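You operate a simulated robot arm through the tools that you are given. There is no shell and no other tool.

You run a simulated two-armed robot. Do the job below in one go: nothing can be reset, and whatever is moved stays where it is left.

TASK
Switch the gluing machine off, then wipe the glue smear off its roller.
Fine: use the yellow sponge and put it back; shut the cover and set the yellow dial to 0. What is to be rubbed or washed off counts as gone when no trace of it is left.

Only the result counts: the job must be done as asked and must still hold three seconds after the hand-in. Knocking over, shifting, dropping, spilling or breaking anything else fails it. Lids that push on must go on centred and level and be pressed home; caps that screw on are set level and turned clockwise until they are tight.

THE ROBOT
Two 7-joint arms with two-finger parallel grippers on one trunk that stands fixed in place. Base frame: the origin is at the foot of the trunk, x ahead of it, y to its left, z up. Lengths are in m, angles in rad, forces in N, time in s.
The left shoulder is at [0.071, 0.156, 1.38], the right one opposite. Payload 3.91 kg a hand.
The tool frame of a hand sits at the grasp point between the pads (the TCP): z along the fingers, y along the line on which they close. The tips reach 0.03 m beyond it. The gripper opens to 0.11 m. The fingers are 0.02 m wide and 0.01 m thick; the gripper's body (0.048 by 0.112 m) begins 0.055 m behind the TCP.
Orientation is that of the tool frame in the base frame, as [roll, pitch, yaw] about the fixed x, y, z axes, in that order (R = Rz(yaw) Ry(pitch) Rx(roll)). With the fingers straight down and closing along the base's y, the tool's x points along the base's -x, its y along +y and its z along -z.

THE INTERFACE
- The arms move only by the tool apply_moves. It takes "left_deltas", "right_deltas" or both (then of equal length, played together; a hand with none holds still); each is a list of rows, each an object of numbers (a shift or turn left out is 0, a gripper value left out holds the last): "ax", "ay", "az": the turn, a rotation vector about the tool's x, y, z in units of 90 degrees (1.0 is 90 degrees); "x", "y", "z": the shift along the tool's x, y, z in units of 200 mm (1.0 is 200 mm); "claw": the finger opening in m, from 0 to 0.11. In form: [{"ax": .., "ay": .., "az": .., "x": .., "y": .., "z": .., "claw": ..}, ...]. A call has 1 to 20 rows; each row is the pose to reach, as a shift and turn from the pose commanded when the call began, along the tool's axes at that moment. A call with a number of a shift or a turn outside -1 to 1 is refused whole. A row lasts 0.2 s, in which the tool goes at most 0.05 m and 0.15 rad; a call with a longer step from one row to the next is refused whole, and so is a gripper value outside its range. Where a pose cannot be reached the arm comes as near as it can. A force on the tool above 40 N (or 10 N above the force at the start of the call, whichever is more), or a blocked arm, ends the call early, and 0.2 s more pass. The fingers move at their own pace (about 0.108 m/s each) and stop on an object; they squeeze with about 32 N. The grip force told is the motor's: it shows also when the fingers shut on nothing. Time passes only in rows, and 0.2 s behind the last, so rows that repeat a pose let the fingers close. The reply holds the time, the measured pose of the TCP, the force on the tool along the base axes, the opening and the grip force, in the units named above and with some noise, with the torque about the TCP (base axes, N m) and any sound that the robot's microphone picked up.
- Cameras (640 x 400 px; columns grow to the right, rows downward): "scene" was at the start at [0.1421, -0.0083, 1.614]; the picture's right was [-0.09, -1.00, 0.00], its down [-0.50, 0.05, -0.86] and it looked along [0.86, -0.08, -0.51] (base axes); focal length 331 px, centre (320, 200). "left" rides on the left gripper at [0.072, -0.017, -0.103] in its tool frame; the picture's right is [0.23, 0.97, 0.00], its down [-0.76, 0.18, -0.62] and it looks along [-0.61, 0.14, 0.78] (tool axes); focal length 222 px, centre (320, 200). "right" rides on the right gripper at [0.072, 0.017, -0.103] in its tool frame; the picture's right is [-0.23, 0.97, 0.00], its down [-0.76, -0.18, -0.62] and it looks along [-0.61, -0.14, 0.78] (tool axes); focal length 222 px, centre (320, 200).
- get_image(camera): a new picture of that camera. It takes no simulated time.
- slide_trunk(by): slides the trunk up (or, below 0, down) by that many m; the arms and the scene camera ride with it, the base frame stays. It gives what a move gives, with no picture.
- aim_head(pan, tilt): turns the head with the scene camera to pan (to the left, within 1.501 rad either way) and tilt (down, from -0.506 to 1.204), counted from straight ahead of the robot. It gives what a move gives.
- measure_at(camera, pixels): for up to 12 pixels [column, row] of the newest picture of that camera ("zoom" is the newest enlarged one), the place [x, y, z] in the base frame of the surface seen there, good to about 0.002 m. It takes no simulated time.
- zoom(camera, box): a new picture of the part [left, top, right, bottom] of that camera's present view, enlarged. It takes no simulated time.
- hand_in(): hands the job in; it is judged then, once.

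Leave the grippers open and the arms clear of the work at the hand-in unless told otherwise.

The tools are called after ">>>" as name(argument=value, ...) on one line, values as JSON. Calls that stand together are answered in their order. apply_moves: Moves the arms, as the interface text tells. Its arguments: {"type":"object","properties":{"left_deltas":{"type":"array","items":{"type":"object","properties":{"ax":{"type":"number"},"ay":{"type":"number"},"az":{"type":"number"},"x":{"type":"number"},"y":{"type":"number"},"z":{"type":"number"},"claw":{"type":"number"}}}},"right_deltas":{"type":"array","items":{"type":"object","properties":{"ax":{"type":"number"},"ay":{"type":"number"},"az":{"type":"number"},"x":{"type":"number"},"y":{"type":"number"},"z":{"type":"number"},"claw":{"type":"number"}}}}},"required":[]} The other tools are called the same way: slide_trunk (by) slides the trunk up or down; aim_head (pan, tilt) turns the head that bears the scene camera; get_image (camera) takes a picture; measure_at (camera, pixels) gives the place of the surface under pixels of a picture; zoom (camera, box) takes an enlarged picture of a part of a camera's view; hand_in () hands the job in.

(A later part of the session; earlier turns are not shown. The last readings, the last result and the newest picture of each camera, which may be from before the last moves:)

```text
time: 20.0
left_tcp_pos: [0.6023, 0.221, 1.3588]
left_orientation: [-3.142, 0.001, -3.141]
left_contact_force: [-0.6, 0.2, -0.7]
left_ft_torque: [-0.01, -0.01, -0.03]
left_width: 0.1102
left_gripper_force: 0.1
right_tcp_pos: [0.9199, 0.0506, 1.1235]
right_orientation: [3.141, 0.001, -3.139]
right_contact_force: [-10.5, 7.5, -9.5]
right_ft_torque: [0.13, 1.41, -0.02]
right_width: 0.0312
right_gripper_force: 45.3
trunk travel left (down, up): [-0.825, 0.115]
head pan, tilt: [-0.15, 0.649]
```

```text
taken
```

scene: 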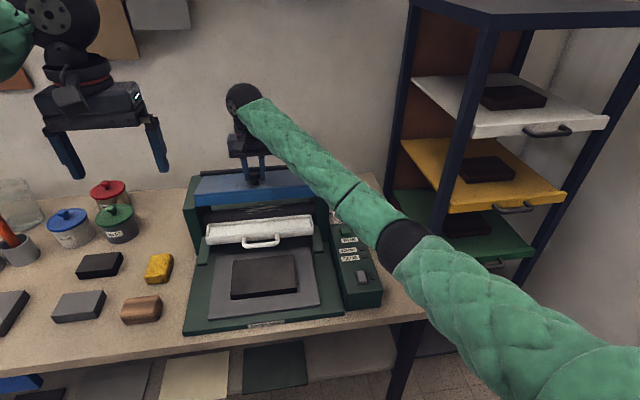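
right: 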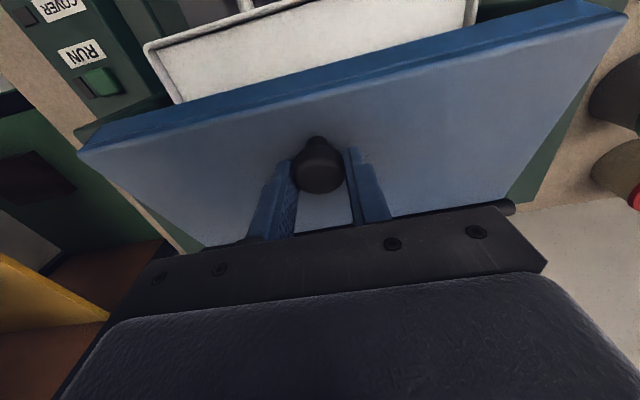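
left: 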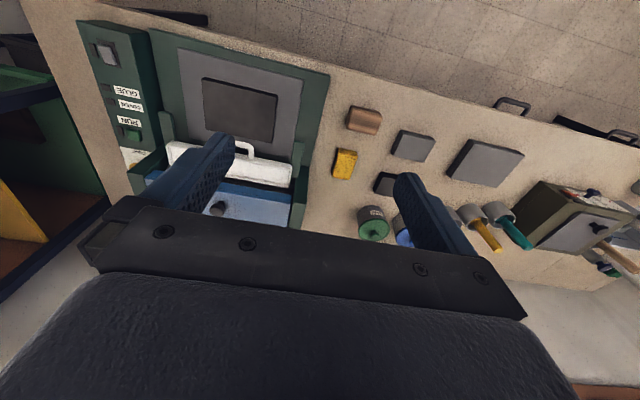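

The cover lifts with moderate force. I'll carry on along the arc to 45 degrees.

>>> apply_moves(right_deltas=[{"x": -0.0267, "z": -0.0483}, {"x": -0.0575, "z": -0.0941}, {"x": -0.0921, "z": -0.1371}, {"x": -0.1303, "z": -0.1769}, {"x": -0.172, "z": -0.2131}, {"x": -0.2165, "z": -0.2456}, {"x": -0.2165, "z": -0.2456}])

>>> get_image(camera="scene")

>>> get_image(camera="right")

```text
time: 21.6
left_tcp_pos: [0.6014, 0.2202, 1.3583]
left_orientation: [-3.139, 0.0, -3.139]
left_contact_force: [-0.1, 0.1, 0.1]
left_ft_torque: [-0.03, 0.01, 0.0]
left_width: 0.1099
left_gripper_force: 0.0
right_tcp_pos: [0.965, 0.0508, 1.1731]
right_orientation: [-3.141, 0.004, -3.14]
right_contact_force: [-2.9, 7.9, -2.9]
right_ft_torque: [0.11, 0.19, -0.18]
right_width: 0.0293
right_gripper_force: 44.9
trunk travel left (down, up): [-0.825, 0.115]
head pan, tilt: [-0.15, 0.649]
```

```text
taken
```

scene: 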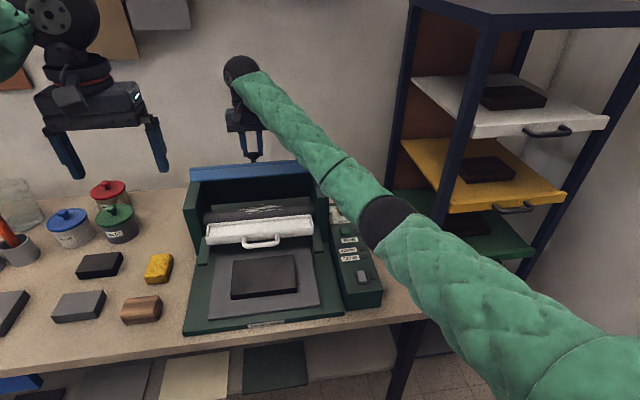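

```text
taken
```

right: 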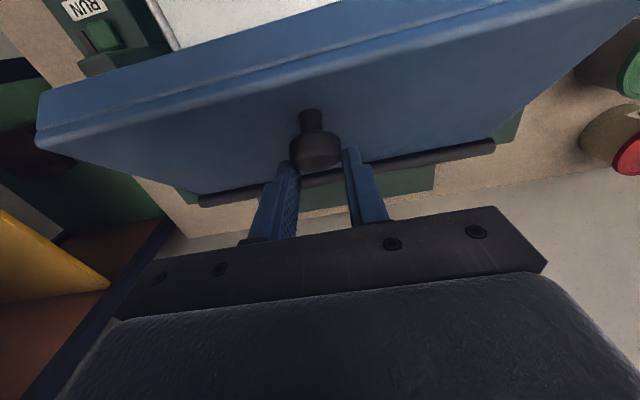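

The roller with its pale smear is coming into view at about (262, 210). The cover follows well; I'll continue to about 85 degrees.

>>> apply_moves(right_deltas=[{"x": -0.0473, "z": -0.0285}, {"x": -0.0968, "z": -0.0528}, {"x": -0.1483, "z": -0.0726}, {"x": -0.2013, "z": -0.088}, {"x": -0.2554, "z": -0.0986}, {"x": -0.3103, "z": -0.1044}, {"x": -0.3655, "z": -0.1055}, {"x": -0.4205, "z": -0.1018}, {"x": -0.4205, "z": -0.1018}])

>>> get_image(camera="scene")

>>> get_image(camera="right")

```text
time: 23.6
left_tcp_pos: [0.6027, 0.2193, 1.3586]
left_orientation: [-3.142, 0.0, -3.14]
left_contact_force: [0.8, 1.1, 0.2]
left_ft_torque: [0.0, 0.01, 0.01]
left_width: 0.1098
left_gripper_force: 0.1
right_tcp_pos: [1.0499, 0.0481, 1.1937]
right_orientation: [-3.141, 0.004, -3.141]
right_contact_force: [0.2, 0.0, -0.1]
right_ft_torque: [-0.06, -0.05, -0.01]
right_width: 0.0153
right_gripper_force: 0.1
trunk travel left (down, up): [-0.825, 0.115]
head pan, tilt: [-0.15, 0.649]
```

```text
taken
```

scene: 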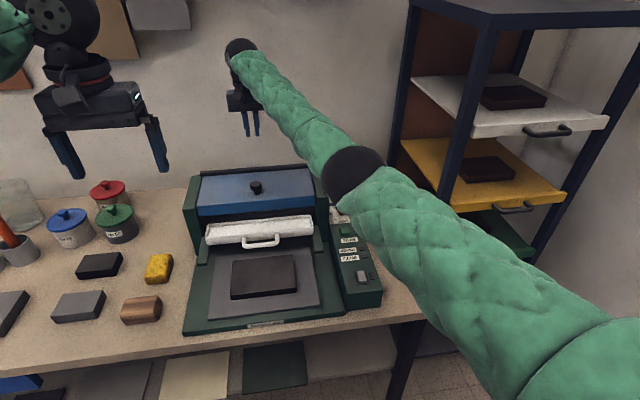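

```text
taken
```

right: 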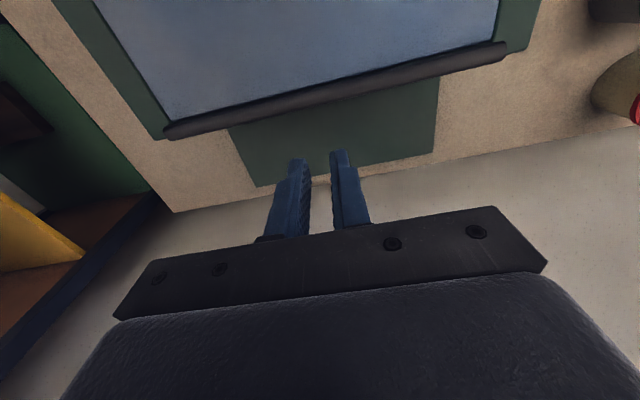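

The grip slipped past about 60 degrees and the cover fell shut again, undamaged as far as I can see; the knob faces away when the cover is open. New plan: the left hand lifts by the knob to about 45 degrees, and the right hand, pointing forward, pushes the cover from below past upright. First I clear the right hand: up and back.

>>> apply_moves(right_deltas=[{"z": -0.2}, {"z": -0.4}, {"x": 0.2, "z": -0.5}, {"x": 0.4, "z": -0.5}, {"x": 0.6, "z": -0.5}, {"x": 0.8, "z": -0.5}, {"x": 1.0, "z": -0.5}, {"x": 1.0, "z": -0.5}])

>>> apply_moves(right_deltas=[{"x": 0.15, "y": -0.15, "claw": 0.0}, {"x": 0.3, "y": -0.3}, {"x": 0.45, "y": -0.45}, {"x": 0.6, "y": -0.6}, {"x": 0.75, "y": -0.75}, {"x": 0.9, "y": -0.9}, {"x": 1.0, "y": -1.0}, {"x": 1.0, "y": -1.0}])

>>> get_image(camera="scene")

>>> zoom(camera="scene", box=[170, 155, 400, 305])

```text
time: 25.4
left_tcp_pos: [0.6021, 0.2198, 1.3576]
left_orientation: [-3.139, -0.002, -3.14]
left_contact_force: [-0.5, -0.3, 0.2]
left_ft_torque: [-0.01, 0.02, -0.04]
left_width: 0.11
left_gripper_force: 0.1
right_tcp_pos: [0.8476, 0.0502, 1.2909]
right_orientation: [3.141, 0.002, -3.14]
right_contact_force: [0.4, 0.3, 0.8]
right_ft_torque: [-0.05, 0.02, -0.01]
right_width: 0.0151
right_gripper_force: 0.1
trunk travel left (down, up): [-0.825, 0.115]
head pan, tilt: [-0.15, 0.649]
```

```text
time: 27.2
left_tcp_pos: [0.6035, 0.22, 1.3577]
left_orientation: [-3.139, -0.003, -3.141]
left_contact_force: [1.1, 0.3, 0.3]
left_ft_torque: [0.01, 0.02, -0.01]
left_width: 0.1102
left_gripper_force: 0.2
right_tcp_pos: [0.6487, -0.1523, 1.2931]
right_orientation: [3.141, 0.003, -3.139]
right_contact_force: [1.0, 0.0, -0.2]
right_ft_torque: [0.01, 0.02, 0.01]
right_width: 0.0
right_gripper_force: 32.2
trunk travel left (down, up): [-0.825, 0.115]
head pan, tilt: [-0.15, 0.649]
```

```text
taken
```

scene: 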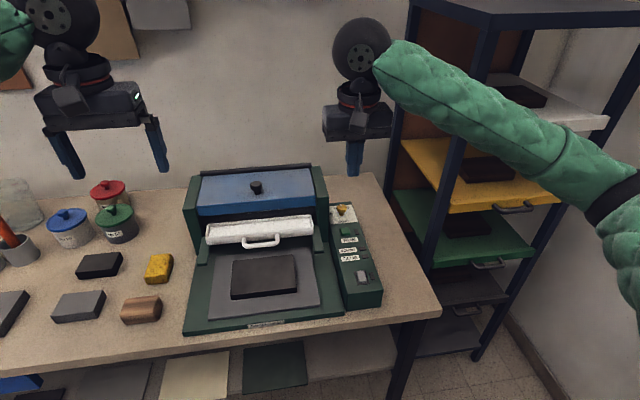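

```text
2.67 times, centred on (285, 230) of scene
```

zoom: 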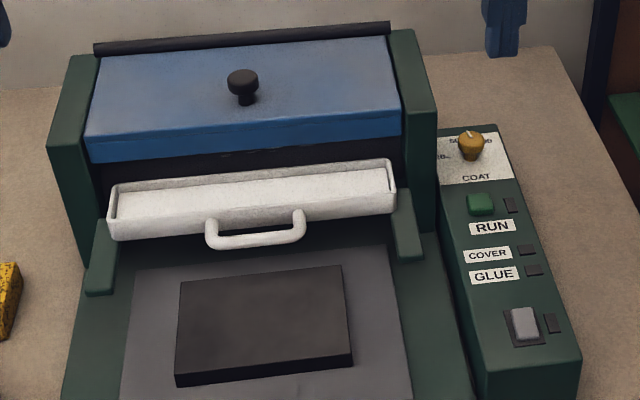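

The cover is shut again and all stands as before. Now I turn the right hand to point forward while bringing the left hand towards the knob, claw at 60 mm.

>>> apply_moves(right_deltas=[{"ay": -0.09}, {"ay": -0.18}, {"ay": -0.27}, {"ay": -0.36}, {"ay": -0.45}, {"ay": -0.54}, {"ay": -0.63}, {"ay": -0.72}, {"ay": -0.81}, {"ay": -0.9}, {"ay": -0.9}], left_deltas=[{"x": -0.1, "y": -0.085, "z": 0.06, "claw": 0.06}, {"x": -0.2, "y": -0.17, "z": 0.12}, {"x": -0.3, "y": -0.255, "z": 0.18}, {"x": -0.4, "y": -0.34, "z": 0.24}, {"x": -0.5, "y": -0.425, "z": 0.3}, {"x": -0.6, "y": -0.51, "z": 0.36}, {"x": -0.7, "y": -0.595, "z": 0.42}, {"x": -0.8, "y": -0.68, "z": 0.48}, {"x": -0.9, "y": -0.765, "z": 0.54}, {"x": -1.0, "y": -0.8475, "z": 0.6}, {"x": -1.0, "y": -0.8475, "z": 0.6}])

>>> get_image(camera="scene")

>>> get_image(camera="left")

>>> get_image(camera="right")

```text
time: 29.6
left_tcp_pos: [0.8016, 0.0515, 1.2384]
left_orientation: [-3.14, 0.0, 3.14]
left_contact_force: [-0.1, -0.5, 0.1]
left_ft_torque: [-0.01, 0.01, -0.01]
left_width: 0.06
left_gripper_force: 0.1
right_tcp_pos: [0.6482, -0.1511, 1.2927]
right_orientation: [3.14, 1.418, -3.14]
right_contact_force: [-0.6, 0.0, -0.4]
right_ft_torque: [-0.01, -0.01, -0.02]
right_width: 0.0
right_gripper_force: 32.2
trunk travel left (down, up): [-0.825, 0.115]
head pan, tilt: [-0.15, 0.649]
```

```text
taken
```

scene: 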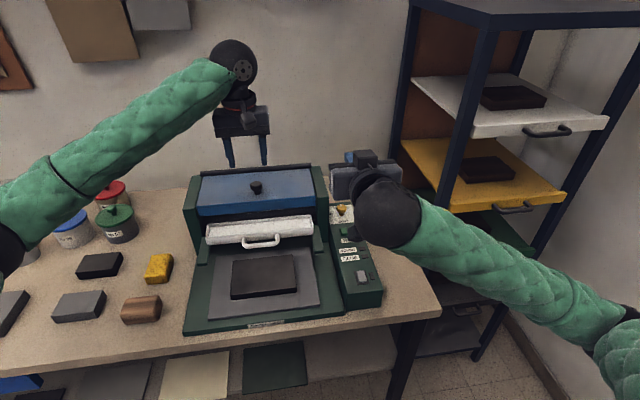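

```text
taken
```

left: 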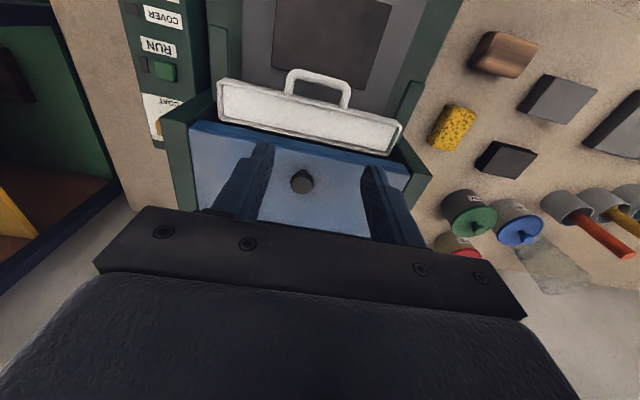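

```text
taken
```

right: 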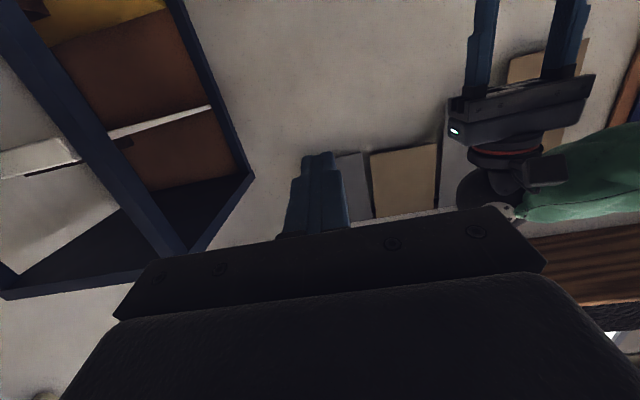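

The left hand hovers behind the knob (seen at (302, 181)). I'll move it over the knob, lower it and close.

>>> apply_moves(left_deltas=[{"x": -0.2, "y": -0.0075}, {"x": -0.4, "y": -0.0075}, {"x": -0.542, "y": -0.0075}, {"x": -0.542, "y": -0.0075, "z": 0.2}, {"x": -0.542, "y": -0.0075, "z": 0.4}, {"x": -0.542, "y": -0.0075, "z": 0.6}, {"x": -0.542, "y": -0.0075, "z": 0.7}, {"x": -0.542, "y": -0.0075, "z": 0.745}, {"x": -0.542, "y": -0.0075, "z": 0.745}, {"x": -0.542, "y": -0.0075, "z": 0.745, "claw": 0.015}, {"x": -0.542, "y": -0.0075, "z": 0.745, "claw": 0.015}, {"x": -0.542, "y": -0.0075, "z": 0.745, "claw": 0.015}])

>>> get_image(camera="left")

```text
time: 32.2
left_tcp_pos: [0.9105, 0.0498, 1.0891]
left_orientation: [3.141, -0.001, -3.14]
left_contact_force: [-0.3, 7.8, -1.3]
left_ft_torque: [0.16, 0.04, 0.06]
left_width: 0.0311
left_gripper_force: 44.6
right_tcp_pos: [0.6499, -0.1503, 1.2911]
right_orientation: [3.139, 1.417, -3.141]
right_contact_force: [0.1, 0.1, 0.2]
right_ft_torque: [0.0, -0.02, 0.03]
right_width: 0.0002
right_gripper_force: 32.2
trunk travel left (down, up): [-0.825, 0.115]
head pan, tilt: [-0.15, 0.649]
```

```text
taken
```

left: 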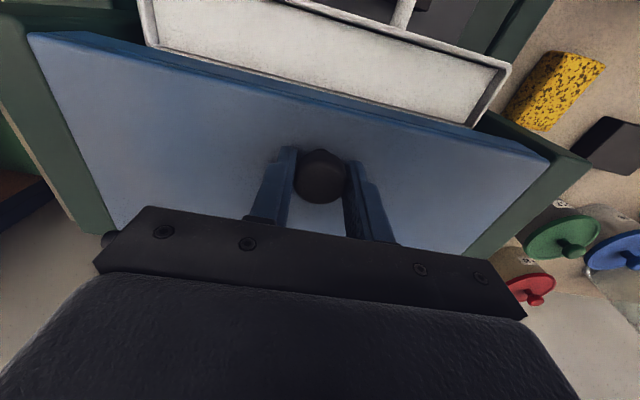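

Gripped. I'll lift the cover with the left hand along the arc to 45 degrees in one go.

>>> apply_moves(left_deltas=[{"x": -0.013, "z": -0.054}, {"x": -0.031, "z": -0.106}, {"x": -0.0535, "z": -0.156}, {"x": -0.0802, "z": -0.2045}, {"x": -0.111, "z": -0.2503}, {"x": -0.1456, "z": -0.2933}, {"x": -0.1838, "z": -0.3331}, {"x": -0.2255, "z": -0.3693}, {"x": -0.27, "z": -0.4018}, {"x": -0.27, "z": -0.4018}])

>>> get_image(camera="scene")

>>> get_image(camera="left")

```text
time: 34.4
left_tcp_pos: [0.9642, 0.0491, 1.17]
left_orientation: [-3.139, 0.0, -3.139]
left_contact_force: [-3.1, 11.7, -4.7]
left_ft_torque: [0.22, 0.39, -0.2]
left_width: 0.029
left_gripper_force: 45.0
right_tcp_pos: [0.6485, -0.151, 1.2927]
right_orientation: [3.14, 1.418, -3.14]
right_contact_force: [0.6, 0.8, 0.7]
right_ft_torque: [0.02, -0.04, -0.03]
right_width: 0.0004
right_gripper_force: 31.6
trunk travel left (down, up): [-0.825, 0.115]
head pan, tilt: [-0.15, 0.649]
```

```text
taken
```

scene: 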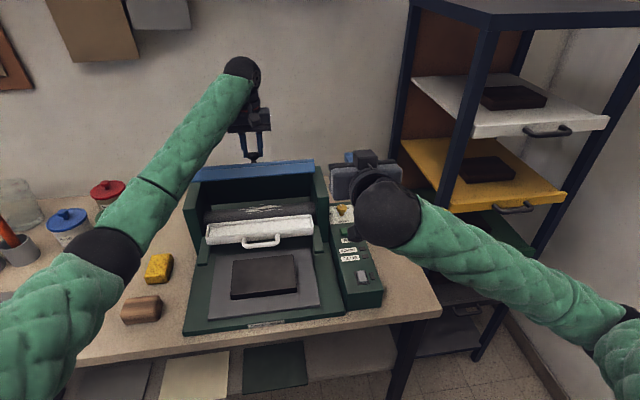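

```text
taken
```

left: 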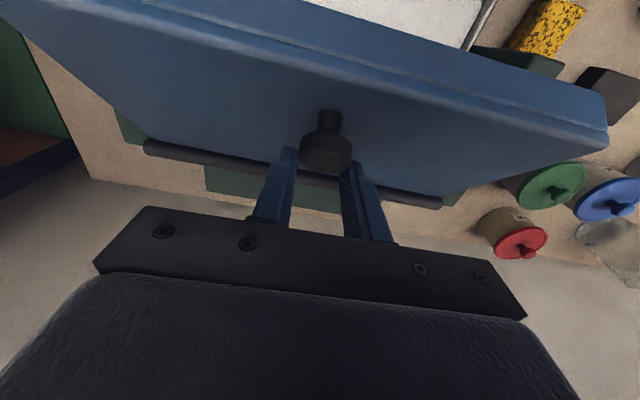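

The cover is held at about 45 degrees; the roller and smear show at (262, 210). I'll check the lamps and the inside of the machine.

>>> zoom(camera="scene", box=[325, 195, 395, 300])

>>> zoom(camera="scene", box=[175, 145, 345, 255])

>>> measure_at(camera="zoom", pixels=[[110, 125], [500, 95], [300, 110], [300, 140], [320, 220], [320, 245], [320, 265], [130, 235], [500, 220], [250, 250], [420, 235], [320, 200]])

```text
3.81 times, centred on (360, 248) of scene
```

zoom: 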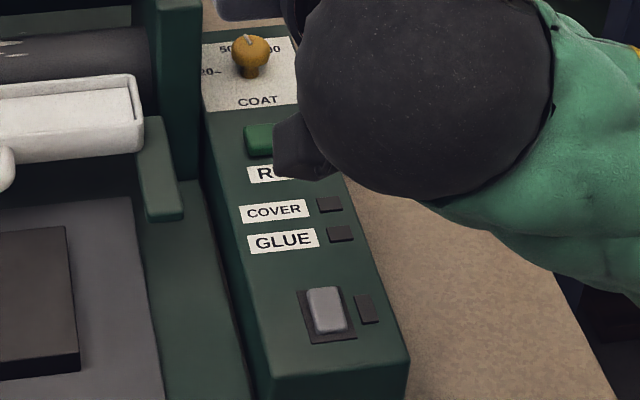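

```text
3.64 times, centred on (260, 200) of scene
```

zoom: 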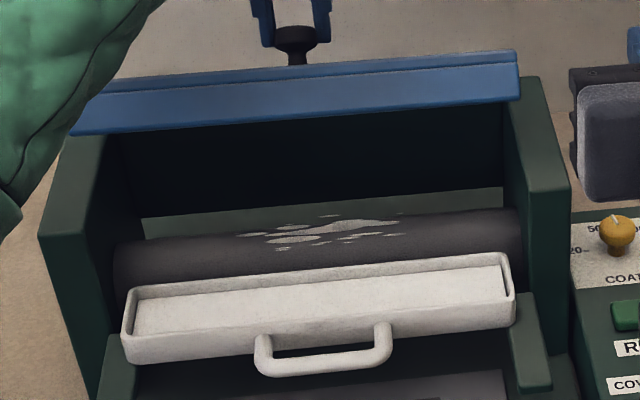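

```text
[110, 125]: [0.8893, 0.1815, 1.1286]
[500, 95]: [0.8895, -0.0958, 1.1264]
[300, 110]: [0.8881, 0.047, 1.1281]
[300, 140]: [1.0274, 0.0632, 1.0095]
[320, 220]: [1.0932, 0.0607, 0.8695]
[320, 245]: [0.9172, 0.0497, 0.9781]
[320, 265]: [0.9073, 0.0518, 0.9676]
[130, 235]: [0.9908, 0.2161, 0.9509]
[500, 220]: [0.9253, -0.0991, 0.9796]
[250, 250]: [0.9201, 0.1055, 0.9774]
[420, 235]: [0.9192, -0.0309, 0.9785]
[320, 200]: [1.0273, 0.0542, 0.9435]
```

The COVER lamp stays dark with the cover open, which fits the machine now being off. The cover's front edge is at (0.888, 1.128). I'll bring the forward-pointing right hand in front of the gap at y −0.05.

>>> apply_moves(right_deltas=[{"x": 0.12, "y": 0.083, "z": 0.144}, {"x": 0.235, "y": 0.167, "z": 0.289}, {"x": 0.353, "y": 0.25, "z": 0.434}, {"x": 0.47, "y": 0.333, "z": 0.578}, {"x": 0.588, "y": 0.417, "z": 0.722}, {"x": 0.706, "y": 0.5, "z": 0.867}, {"x": 0.706, "y": 0.5, "z": 0.867}])

>>> get_image(camera="scene")

>>> get_image(camera="right")

```text
time: 36.0
left_tcp_pos: [0.9642, 0.0509, 1.1706]
left_orientation: [-3.14, 0.0, -3.14]
left_contact_force: [6.4, 10.9, 2.4]
left_ft_torque: [0.48, -1.06, -0.05]
left_width: 0.0291
left_gripper_force: 45.1
right_tcp_pos: [0.7984, -0.0512, 1.1257]
right_orientation: [-3.139, 1.418, -3.139]
right_contact_force: [0.2, -0.4, 1.5]
right_ft_torque: [-0.01, -0.06, -0.01]
right_width: 0.0
right_gripper_force: 31.8
trunk travel left (down, up): [-0.825, 0.115]
head pan, tilt: [-0.15, 0.649]
```

```text
taken
```

scene: 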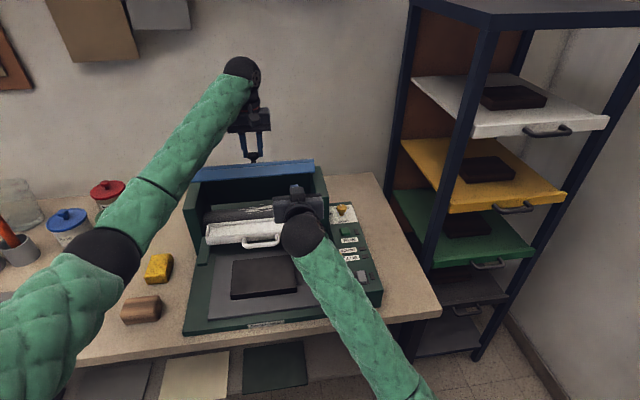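

```text
taken
```

right: 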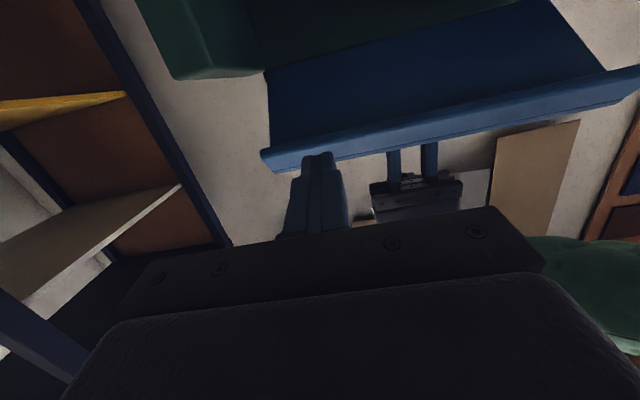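

The right fingertip is level with the cover's front flange (at about (318, 155) in the right view). I'll lower it 22 mm and slide it forward under the cover.

>>> apply_moves(right_deltas=[{"x": 0.109, "z": 0.017}, {"x": 0.085, "z": 0.168}, {"x": 0.062, "z": 0.32}, {"x": 0.0385, "z": 0.471}, {"x": 0.0385, "z": 0.471}])

>>> get_image(camera="right")

>>> zoom(camera="scene", box=[175, 130, 345, 255])

```text
time: 37.2
left_tcp_pos: [0.9653, 0.0506, 1.1699]
left_orientation: [-3.14, 0.0, -3.141]
left_contact_force: [4.6, 11.3, 2.6]
left_ft_torque: [0.3, -0.95, -0.12]
left_width: 0.0292
left_gripper_force: 45.1
right_tcp_pos: [0.8903, -0.0511, 1.1039]
right_orientation: [-3.142, 1.416, -3.141]
right_contact_force: [0.1, 0.9, -0.4]
right_ft_torque: [0.01, -0.02, 0.0]
right_width: 0.0
right_gripper_force: 31.7
trunk travel left (down, up): [-0.825, 0.115]
head pan, tilt: [-0.15, 0.649]
```

```text
taken
```

right: 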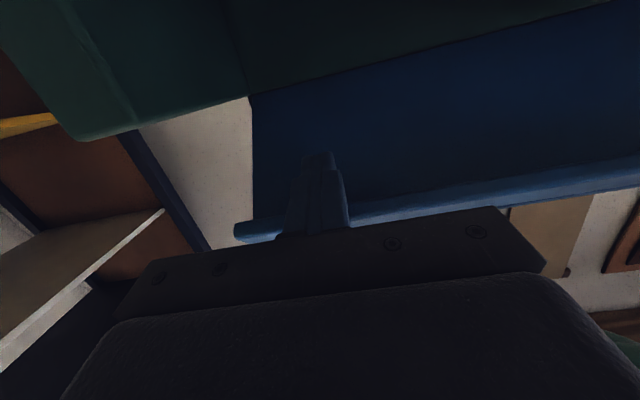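

```text
3.20 times, centred on (260, 192) of scene
```

zoom: 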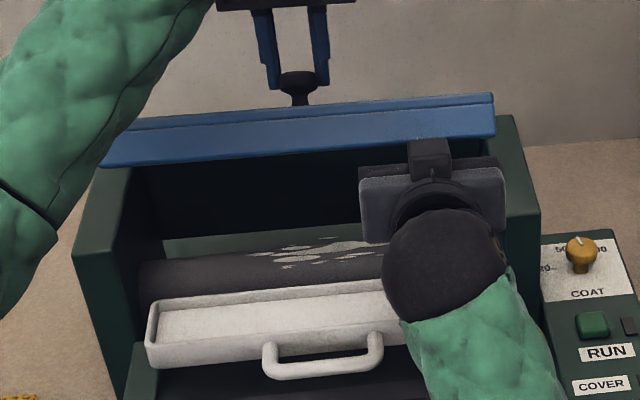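

The right fingertip is now beneath the cover, inside its flange. I'll raise it gently until it touches the underside.

>>> apply_moves(right_deltas=[{"x": -0.04, "z": -0.006}, {"x": -0.08, "z": -0.012}, {"x": -0.11, "z": -0.017}, {"x": -0.126, "z": -0.0194}, {"x": -0.136, "z": -0.021}, {"x": -0.136, "z": -0.021}])

>>> get_image(camera="right")

```text
time: 37.8
left_tcp_pos: [0.9685, 0.05, 1.1717]
left_orientation: [-3.139, 0.005, -3.139]
left_contact_force: [19.7, 4.4, -10.4]
left_ft_torque: [-0.04, -1.13, -0.2]
left_width: 0.0292
left_gripper_force: 45.1
right_tcp_pos: [0.891, -0.0508, 1.1116]
right_orientation: [-3.136, 1.406, -3.135]
right_contact_force: [-7.8, 1.7, -2.6]
right_ft_torque: [0.01, -0.08, 0.01]
right_width: 0.0
right_gripper_force: 32.4
trunk travel left (down, up): [-0.825, 0.115]
head pan, tilt: [-0.15, 0.649]
stopped in row 3 (left hand): the force on the tool passed its limit at 50 N (the readings are from after the stop); the commanded pose is now the measured one
```

```text
taken
```

right: 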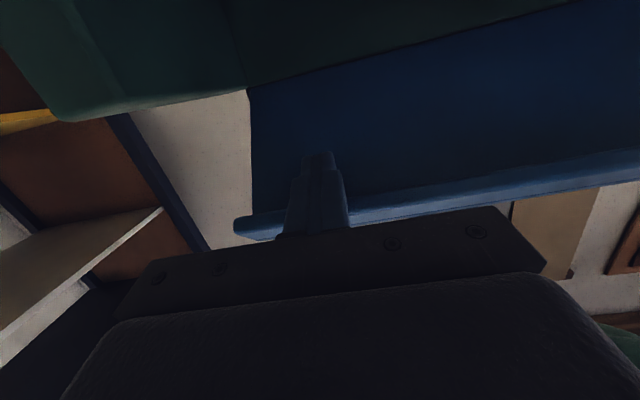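

The right finger is in contact and the left hand felt 50 N as they worked against each other. I'll now release the knob with the left hand so the cover rests on the right finger.

>>> apply_moves(left_deltas=[{"claw": 0.06}, {"claw": 0.06}, {"claw": 0.06}])

>>> get_image(camera="right")

>>> zoom(camera="scene", box=[175, 130, 345, 255])

```text
time: 38.6
left_tcp_pos: [0.9662, 0.05, 1.1749]
left_orientation: [-3.14, 0.007, -3.141]
left_contact_force: [-0.1, 0.3, -0.2]
left_ft_torque: [0.02, -0.02, 0.01]
left_width: 0.0603
left_gripper_force: 0.1
right_tcp_pos: [0.8902, -0.0508, 1.1132]
right_orientation: [-3.138, 1.406, -3.136]
right_contact_force: [-2.1, -1.5, -2.3]
right_ft_torque: [0.01, 0.0, -0.03]
right_width: 0.0
right_gripper_force: 32.4
trunk travel left (down, up): [-0.825, 0.115]
head pan, tilt: [-0.15, 0.649]
```

```text
taken
```

right: 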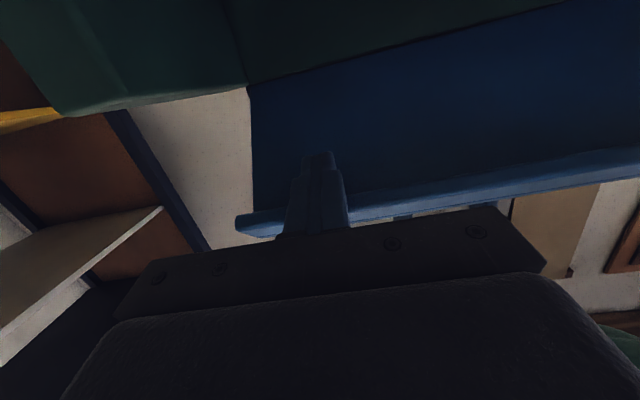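

```text
3.20 times, centred on (260, 192) of scene
```

zoom: 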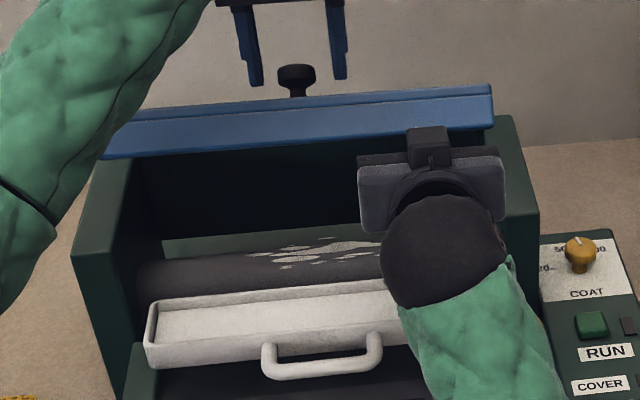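

The cover rests on the right finger with about 3 N. I'll lift the left hand clear: up, then left and back.

>>> apply_moves(left_deltas=[{"z": -0.2}, {"z": -0.4}, {"z": -0.6}, {"y": 0.2, "z": -0.7}, {"y": 0.4, "z": -0.7}, {"x": 0.1, "y": 0.6, "z": -0.7}, {"x": 0.25, "y": 0.8, "z": -0.7}, {"x": 0.4, "y": 0.95, "z": -0.7}, {"x": 0.6, "y": 1.0, "z": -0.7}, {"x": 0.6, "y": 1.0, "z": -0.7}])

>>> zoom(camera="scene", box=[175, 110, 345, 255])

```text
time: 40.8
left_tcp_pos: [0.8449, 0.2475, 1.3137]
left_orientation: [-3.14, 0.005, -3.138]
left_contact_force: [0.3, -0.5, 0.2]
left_ft_torque: [0.04, -0.01, 0.02]
left_width: 0.0601
left_gripper_force: 0.0
right_tcp_pos: [0.8908, -0.0515, 1.1127]
right_orientation: [-3.14, 1.407, -3.14]
right_contact_force: [-0.2, -0.2, -1.0]
right_ft_torque: [0.01, -0.03, 0.02]
right_width: 0.0003
right_gripper_force: 32.5
trunk travel left (down, up): [-0.825, 0.115]
head pan, tilt: [-0.15, 0.649]
```

```text
2.76 times, centred on (260, 182) of scene
```

zoom: 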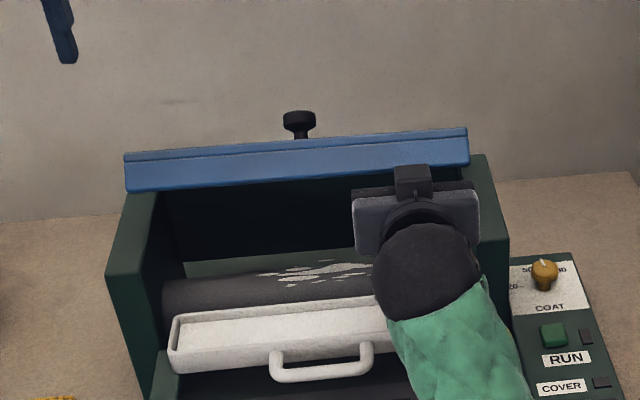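

The cover rests quietly. I'll push it further with the right finger along an arc up and forward, first to roughly 85 degrees of opening.

>>> apply_moves(right_deltas=[{"x": -0.0508, "z": 0.0159}, {"x": -0.1004, "z": 0.0371}, {"x": -0.1482, "z": 0.0627}, {"x": -0.1937, "z": 0.0927}, {"x": -0.2367, "z": 0.1261}, {"x": -0.2763, "z": 0.1631}, {"x": -0.3123, "z": 0.2033}, {"x": -0.3449, "z": 0.2471}, {"x": -0.3737, "z": 0.293}, {"x": -0.3737, "z": 0.293}])

>>> get_image(camera="scene")

>>> get_image(camera="right")

```text
time: 43.0
left_tcp_pos: [0.8451, 0.2483, 1.3134]
left_orientation: [-3.139, 0.007, -3.14]
left_contact_force: [0.4, -0.7, -0.2]
left_ft_torque: [0.0, -0.01, -0.02]
left_width: 0.0602
left_gripper_force: 0.0
right_tcp_pos: [0.9598, -0.0523, 1.1777]
right_orientation: [-3.135, 1.408, -3.134]
right_contact_force: [-0.9, 0.0, -0.8]
right_ft_torque: [0.02, 0.02, 0.03]
right_width: 0.0
right_gripper_force: 32.0
trunk travel left (down, up): [-0.825, 0.115]
head pan, tilt: [-0.15, 0.649]
```

```text
taken
```

scene: 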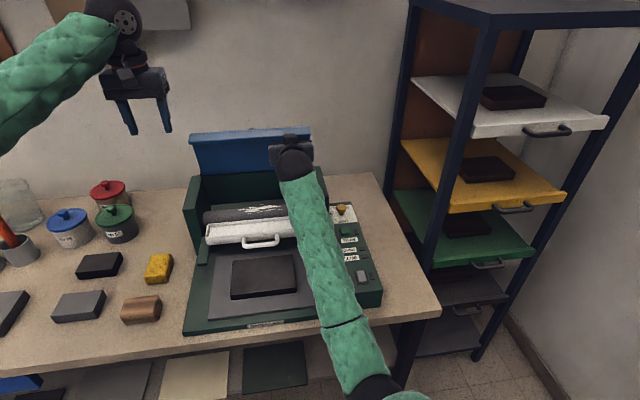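

```text
taken
```

right: 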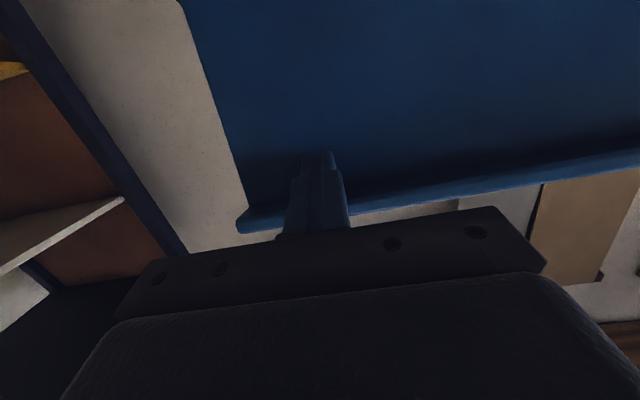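

It works; the cover stands at about 80 degrees. I'll push on past upright, slowly, and watch the force for the stop.

>>> apply_moves(right_deltas=[{"x": -0.0248, "z": 0.0486}, {"x": -0.0447, "z": 0.099}, {"x": -0.0604, "z": 0.1507}, {"x": -0.0717, "z": 0.204}, {"x": -0.0781, "z": 0.2582}, {"x": -0.0799, "z": 0.3121}, {"x": -0.0799, "z": 0.3121}])

>>> get_image(camera="scene")

>>> get_image(camera="right")

```text
time: 44.4
left_tcp_pos: [0.8435, 0.2497, 1.3142]
left_orientation: [-3.139, 0.007, -3.139]
left_contact_force: [0.0, -0.2, -0.9]
left_ft_torque: [0.05, -0.03, -0.01]
left_width: 0.0601
left_gripper_force: 0.1
right_tcp_pos: [1.0165, -0.051, 1.1844]
right_orientation: [-3.138, 1.407, -3.139]
right_contact_force: [-0.5, -0.2, 0.5]
right_ft_torque: [-0.02, -0.01, 0.0]
right_width: 0.0001
right_gripper_force: 32.4
trunk travel left (down, up): [-0.825, 0.115]
head pan, tilt: [-0.15, 0.649]
stopped in row 6 (right hand): the force on the tool passed its limit at 61 N (the readings are from after the stop); the commanded pose is now the measured one
```

```text
taken
```

scene: 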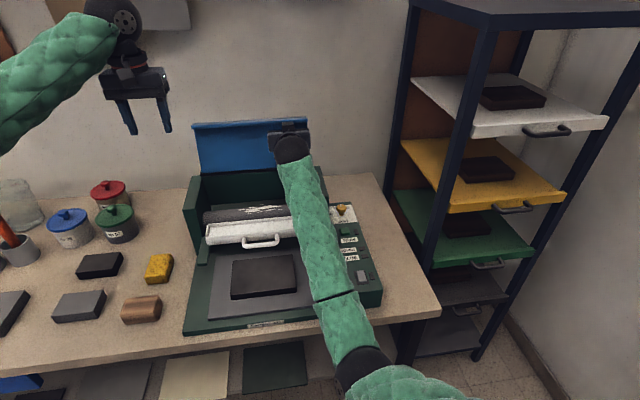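

```text
taken
```

right: 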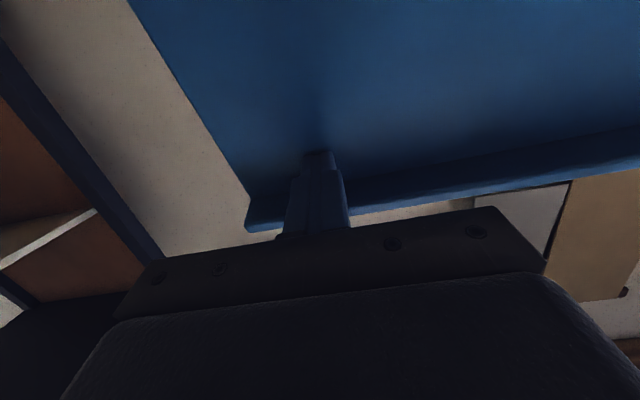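

It reached its stop (61 N, now ~0 N). I'll back the right hand off slowly and see whether the cover stays open.

>>> apply_moves(right_deltas=[{"z": -0.05}, {"z": -0.1}, {"z": -0.15}, {"z": -0.15}])

>>> get_image(camera="scene")

>>> measure_at(camera="scene", pixels=[[230, 140], [232, 165], [200, 128], [300, 123], [215, 150]])

```text
time: 45.4
left_tcp_pos: [0.8457, 0.2489, 1.3128]
left_orientation: [-3.14, 0.003, -3.139]
left_contact_force: [0.1, 0.0, 0.0]
left_ft_torque: [0.01, -0.03, 0.04]
left_width: 0.0601
left_gripper_force: 0.1
right_tcp_pos: [0.9888, -0.0512, 1.1894]
right_orientation: [-3.138, 1.407, -3.138]
right_contact_force: [-0.2, 0.0, 0.3]
right_ft_torque: [0.02, -0.02, 0.02]
right_width: 0.0
right_gripper_force: 32.0
trunk travel left (down, up): [-0.825, 0.115]
head pan, tilt: [-0.15, 0.649]
```

```text
taken
```

scene: 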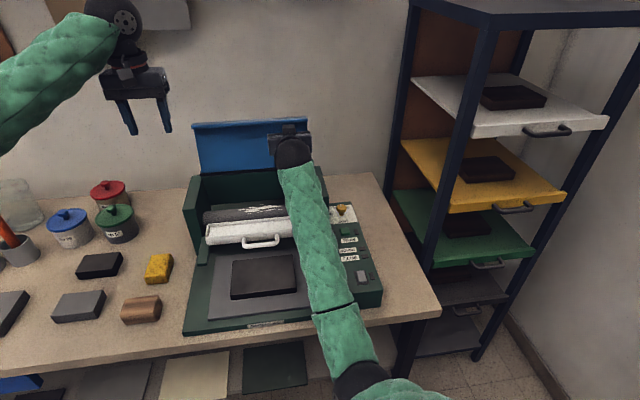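

```text
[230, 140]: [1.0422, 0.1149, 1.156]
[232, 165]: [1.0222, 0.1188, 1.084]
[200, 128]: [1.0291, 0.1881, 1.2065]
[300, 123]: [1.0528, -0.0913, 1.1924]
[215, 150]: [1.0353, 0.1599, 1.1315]
```

The cover leans back about 15 degrees past upright and stays open by itself. I'll withdraw the right hand and turn it back to point down, off to the right.

>>> apply_moves(right_deltas=[{"z": -0.2}, {"z": -0.4}, {"z": -0.6}, {"z": -0.8}, {"z": -1.0}, {"z": -1.0, "y": -0.2}, {"z": -1.0, "y": -0.4}, {"z": -1.0, "y": -0.6}, {"z": -1.0, "y": -0.8}, {"z": -1.0, "y": -1.0}, {"z": -1.0, "y": -1.0}])

>>> apply_moves(right_deltas=[{"ay": 0.09}, {"ay": 0.18}, {"ay": 0.27}, {"ay": 0.36}, {"ay": 0.45}, {"ay": 0.54}, {"ay": 0.63}, {"ay": 0.72}, {"ay": 0.81}, {"ay": 0.896}, {"ay": 0.896}])

>>> get_image(camera="scene")

>>> zoom(camera="scene", box=[175, 110, 395, 300])

```text
time: 46.7
left_tcp_pos: [0.8445, 0.2492, 1.3134]
left_orientation: [-3.138, 0.006, -3.14]
left_contact_force: [1.3, -1.3, 0.9]
left_ft_torque: [0.01, -0.03, -0.03]
left_width: 0.06
left_gripper_force: 0.1
right_tcp_pos: [0.8128, -0.0885, 1.3196]
right_orientation: [-1.872, 1.516, -1.904]
right_contact_force: [0.2, 0.4, -0.3]
right_ft_torque: [0.01, -0.03, 0.0]
right_width: 0.0
right_gripper_force: 31.7
trunk travel left (down, up): [-0.825, 0.115]
head pan, tilt: [-0.15, 0.649]
stopped in row 6 (right hand): the arm was blocked; the commanded pose is now the measured one
```

```text
time: 49.1
left_tcp_pos: [0.844, 0.2484, 1.313]
left_orientation: [-3.139, 0.004, -3.14]
left_contact_force: [-0.8, 0.1, 0.2]
left_ft_torque: [0.0, -0.04, 0.0]
left_width: 0.06
left_gripper_force: 0.1
right_tcp_pos: [0.9664, -0.1159, 1.2096]
right_orientation: [-3.094, 0.148, 3.119]
right_contact_force: [-0.3, 0.0, -0.5]
right_ft_torque: [0.03, -0.05, -0.02]
right_width: 0.0
right_gripper_force: 31.9
right hand out of reach, approached as far as the arm can: row 7, 8, 9, 10, 11
trunk travel left (down, up): [-0.825, 0.115]
head pan, tilt: [-0.15, 0.649]
```

```text
taken
```

scene: 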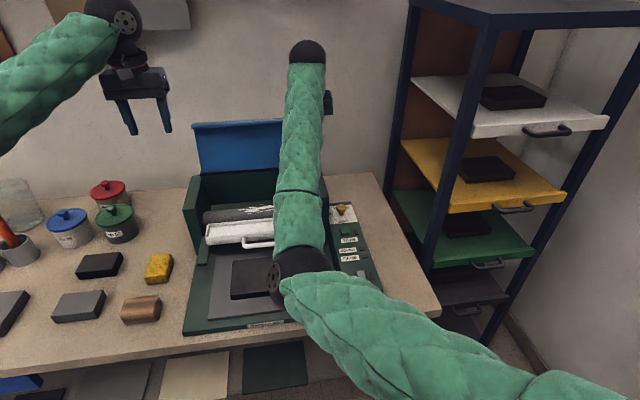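

```text
2.11 times, centred on (285, 205) of scene
```

zoom: 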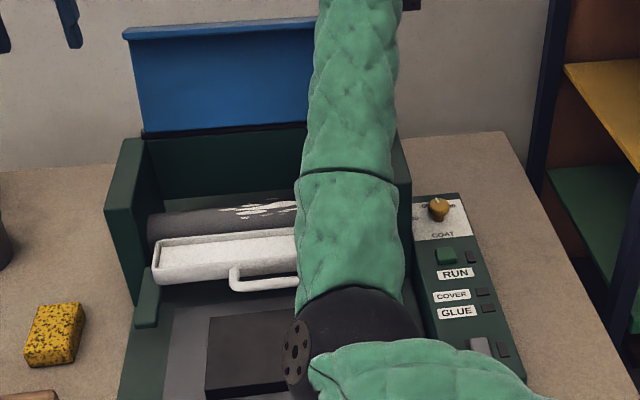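

The right arm ran into a joint limit and folded into an odd posture, with its elbow at about (300, 275). I'll measure how close the elbow and forearm are to the machine before moving on.

>>> measure_at(camera="scene", pixels=[[300, 265], [300, 290], [275, 283], [330, 300], [298, 240], [300, 200], [305, 120], [308, 55], [328, 100], [340, 330], [300, 150]])

>>> get_image(camera="right")

>>> get_image(camera="left")

```text
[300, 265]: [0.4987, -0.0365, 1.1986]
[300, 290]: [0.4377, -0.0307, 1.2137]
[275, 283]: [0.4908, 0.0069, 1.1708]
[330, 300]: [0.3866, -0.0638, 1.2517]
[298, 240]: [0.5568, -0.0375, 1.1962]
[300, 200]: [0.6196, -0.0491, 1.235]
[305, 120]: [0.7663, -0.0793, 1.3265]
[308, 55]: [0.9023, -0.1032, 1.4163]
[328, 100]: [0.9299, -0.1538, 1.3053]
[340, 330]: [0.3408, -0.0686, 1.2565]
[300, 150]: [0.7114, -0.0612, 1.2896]
```

```text
taken
```

right: 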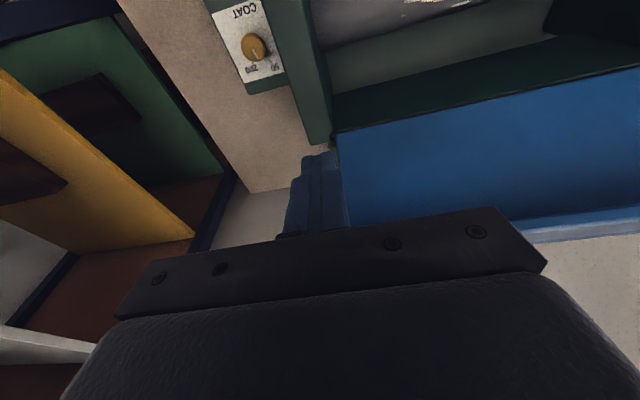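

```text
taken
```

left: 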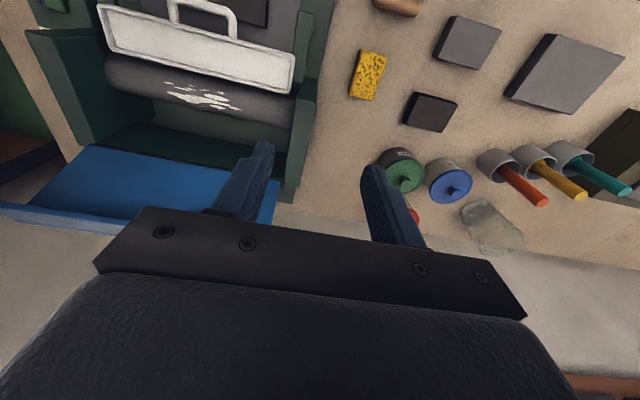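

The arm is well above the machine (elbow at z≈1.2) and touching nothing. I'll ease the hand out to the right in small steps to bring the arm back to a normal posture.

>>> apply_moves(right_deltas=[{"y": -0.1}, {"y": -0.2}, {"y": -0.3}, {"y": -0.4}, {"y": -0.5}, {"y": -0.5}])

>>> get_image(camera="scene")

```text
time: 50.5
left_tcp_pos: [0.8459, 0.2492, 1.3124]
left_orientation: [-3.138, 0.004, -3.139]
left_contact_force: [-0.2, -0.2, 0.5]
left_ft_torque: [0.0, -0.02, -0.01]
left_width: 0.0601
left_gripper_force: 0.0
right_tcp_pos: [0.9647, -0.2151, 1.2139]
right_orientation: [-3.091, 0.146, 3.119]
right_contact_force: [0.5, 0.5, 0.0]
right_ft_torque: [-0.02, -0.02, 0.02]
right_width: 0.0
right_gripper_force: 31.4
trunk travel left (down, up): [-0.825, 0.115]
head pan, tilt: [-0.15, 0.649]
```

```text
taken
```

scene: 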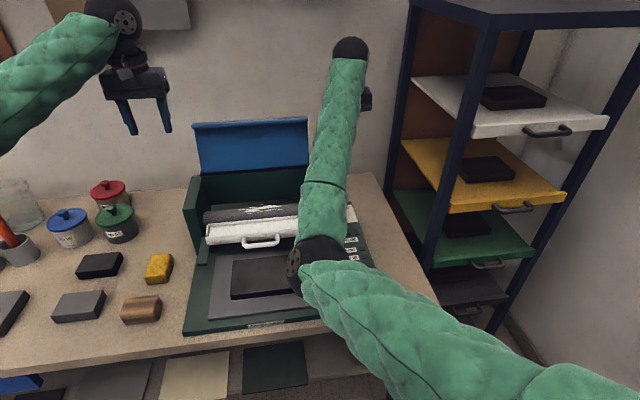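

The hand responds normally again. I'll draw it back toward the robot and to the right, clear of the line of sight.

>>> apply_moves(right_deltas=[{"x": 0.15, "y": -0.1, "z": -0.05}, {"x": 0.3, "y": -0.2, "z": -0.1}, {"x": 0.45, "y": -0.3, "z": -0.15}, {"x": 0.6, "y": -0.4, "z": -0.2}, {"x": 0.75, "y": -0.5, "z": -0.25}, {"x": 0.9, "y": -0.6, "z": -0.25}, {"x": 1.0, "y": -0.7, "z": -0.25}, {"x": 1.0, "y": -0.7, "z": -0.25}])

>>> get_image(camera="scene")

```text
time: 52.3
left_tcp_pos: [0.8465, 0.2495, 1.3124]
left_orientation: [-3.137, 0.005, -3.14]
left_contact_force: [-0.1, -0.5, -0.1]
left_ft_torque: [0.0, 0.01, 0.0]
left_width: 0.0603
left_gripper_force: 0.1
right_tcp_pos: [0.8078, -0.4031, 1.2069]
right_orientation: [-3.09, 0.147, 3.118]
right_contact_force: [0.0, -0.4, -0.1]
right_ft_torque: [-0.02, 0.0, 0.01]
right_width: 0.0
right_gripper_force: 31.7
right hand out of reach, approached as far as the arm can: row 2, 3, 4, 5, 6, 7, 8
trunk travel left (down, up): [-0.825, 0.115]
head pan, tilt: [-0.15, 0.649]
```

```text
taken
```

scene: 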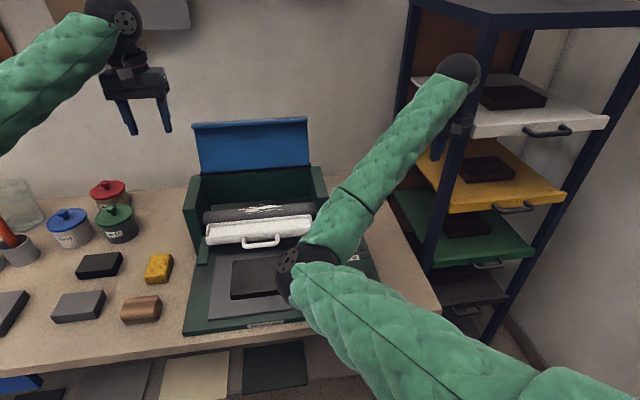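

The right arm's elbow has swung inward and the arm hits its limits on this side. I'll check clearances around the dial (post side face, rack) before deciding how to go on.

>>> zoom(camera="right", box=[0, 0, 640, 400])

>>> zoom(camera="left", box=[0, 0, 320, 200])

>>> measure_at(camera="scene", pixels=[[440, 200], [455, 180], [430, 210], [570, 190], [320, 172], [326, 180], [311, 175], [480, 130]])

```text
1.00 times, centred on (320, 200) of right (not enlarged: the box is as wide or as high as the picture)
```

zoom: 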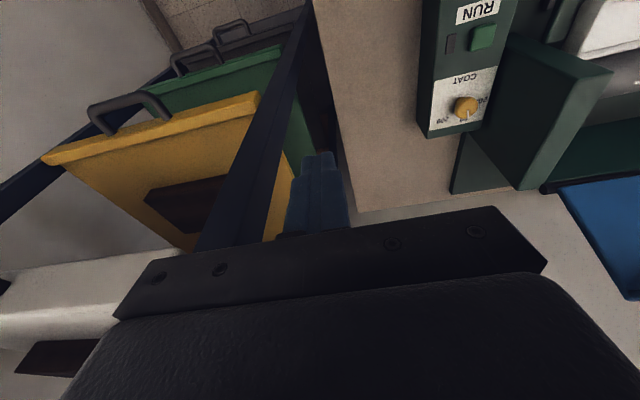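

```text
2.00 times, centred on (160, 100) of left
```

zoom: 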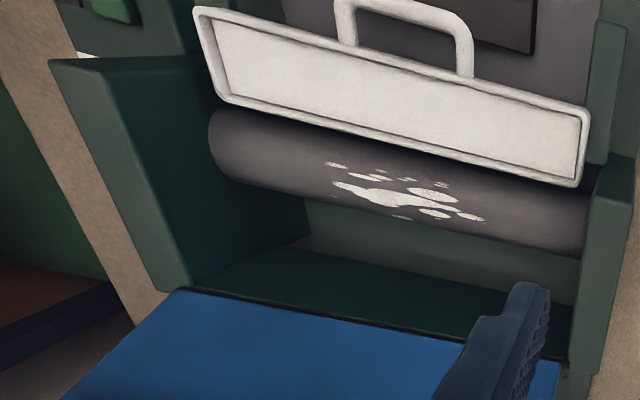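

```text
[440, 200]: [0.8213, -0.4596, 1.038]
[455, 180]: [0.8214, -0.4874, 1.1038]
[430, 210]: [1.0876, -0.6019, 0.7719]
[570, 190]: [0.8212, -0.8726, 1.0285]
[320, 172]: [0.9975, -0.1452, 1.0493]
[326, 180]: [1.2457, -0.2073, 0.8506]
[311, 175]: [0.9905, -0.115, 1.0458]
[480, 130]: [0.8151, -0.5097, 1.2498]
```

The rack's near post is at (0.82, −0.46), only a few centimetres from the right hand at (0.808, −0.403). I'll move the hand away from it to the left first.

>>> apply_moves(right_deltas=[{"y": 0.1}, {"y": 0.2}, {"y": 0.35}, {"y": 0.5}, {"y": 0.65}, {"y": 0.65}])

>>> get_image(camera="scene")

>>> get_image(camera="right")

```text
time: 53.7
left_tcp_pos: [0.8451, 0.2486, 1.3137]
left_orientation: [-3.141, 0.006, -3.139]
left_contact_force: [0.9, -0.4, -0.7]
left_ft_torque: [0.0, 0.0, -0.03]
left_width: 0.0597
left_gripper_force: 0.1
right_tcp_pos: [0.8659, -0.3246, 1.1831]
right_orientation: [-3.084, 0.17, 3.101]
right_contact_force: [0.3, -0.3, 0.3]
right_ft_torque: [0.0, 0.0, 0.01]
right_width: 0.0
right_gripper_force: 31.7
right hand out of reach, approached as far as the arm can: row 1, 2, 3, 4, 5, 6
trunk travel left (down, up): [-0.825, 0.115]
head pan, tilt: [-0.15, 0.649]
```

```text
taken
```

scene: 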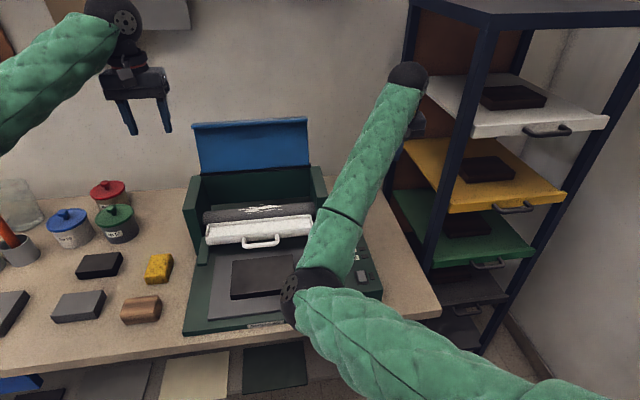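

```text
taken
```

right: 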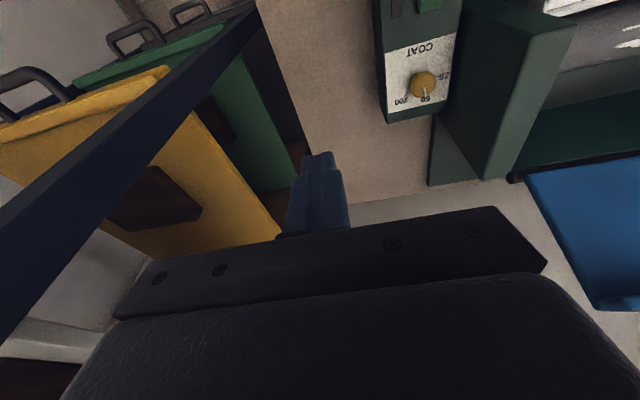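

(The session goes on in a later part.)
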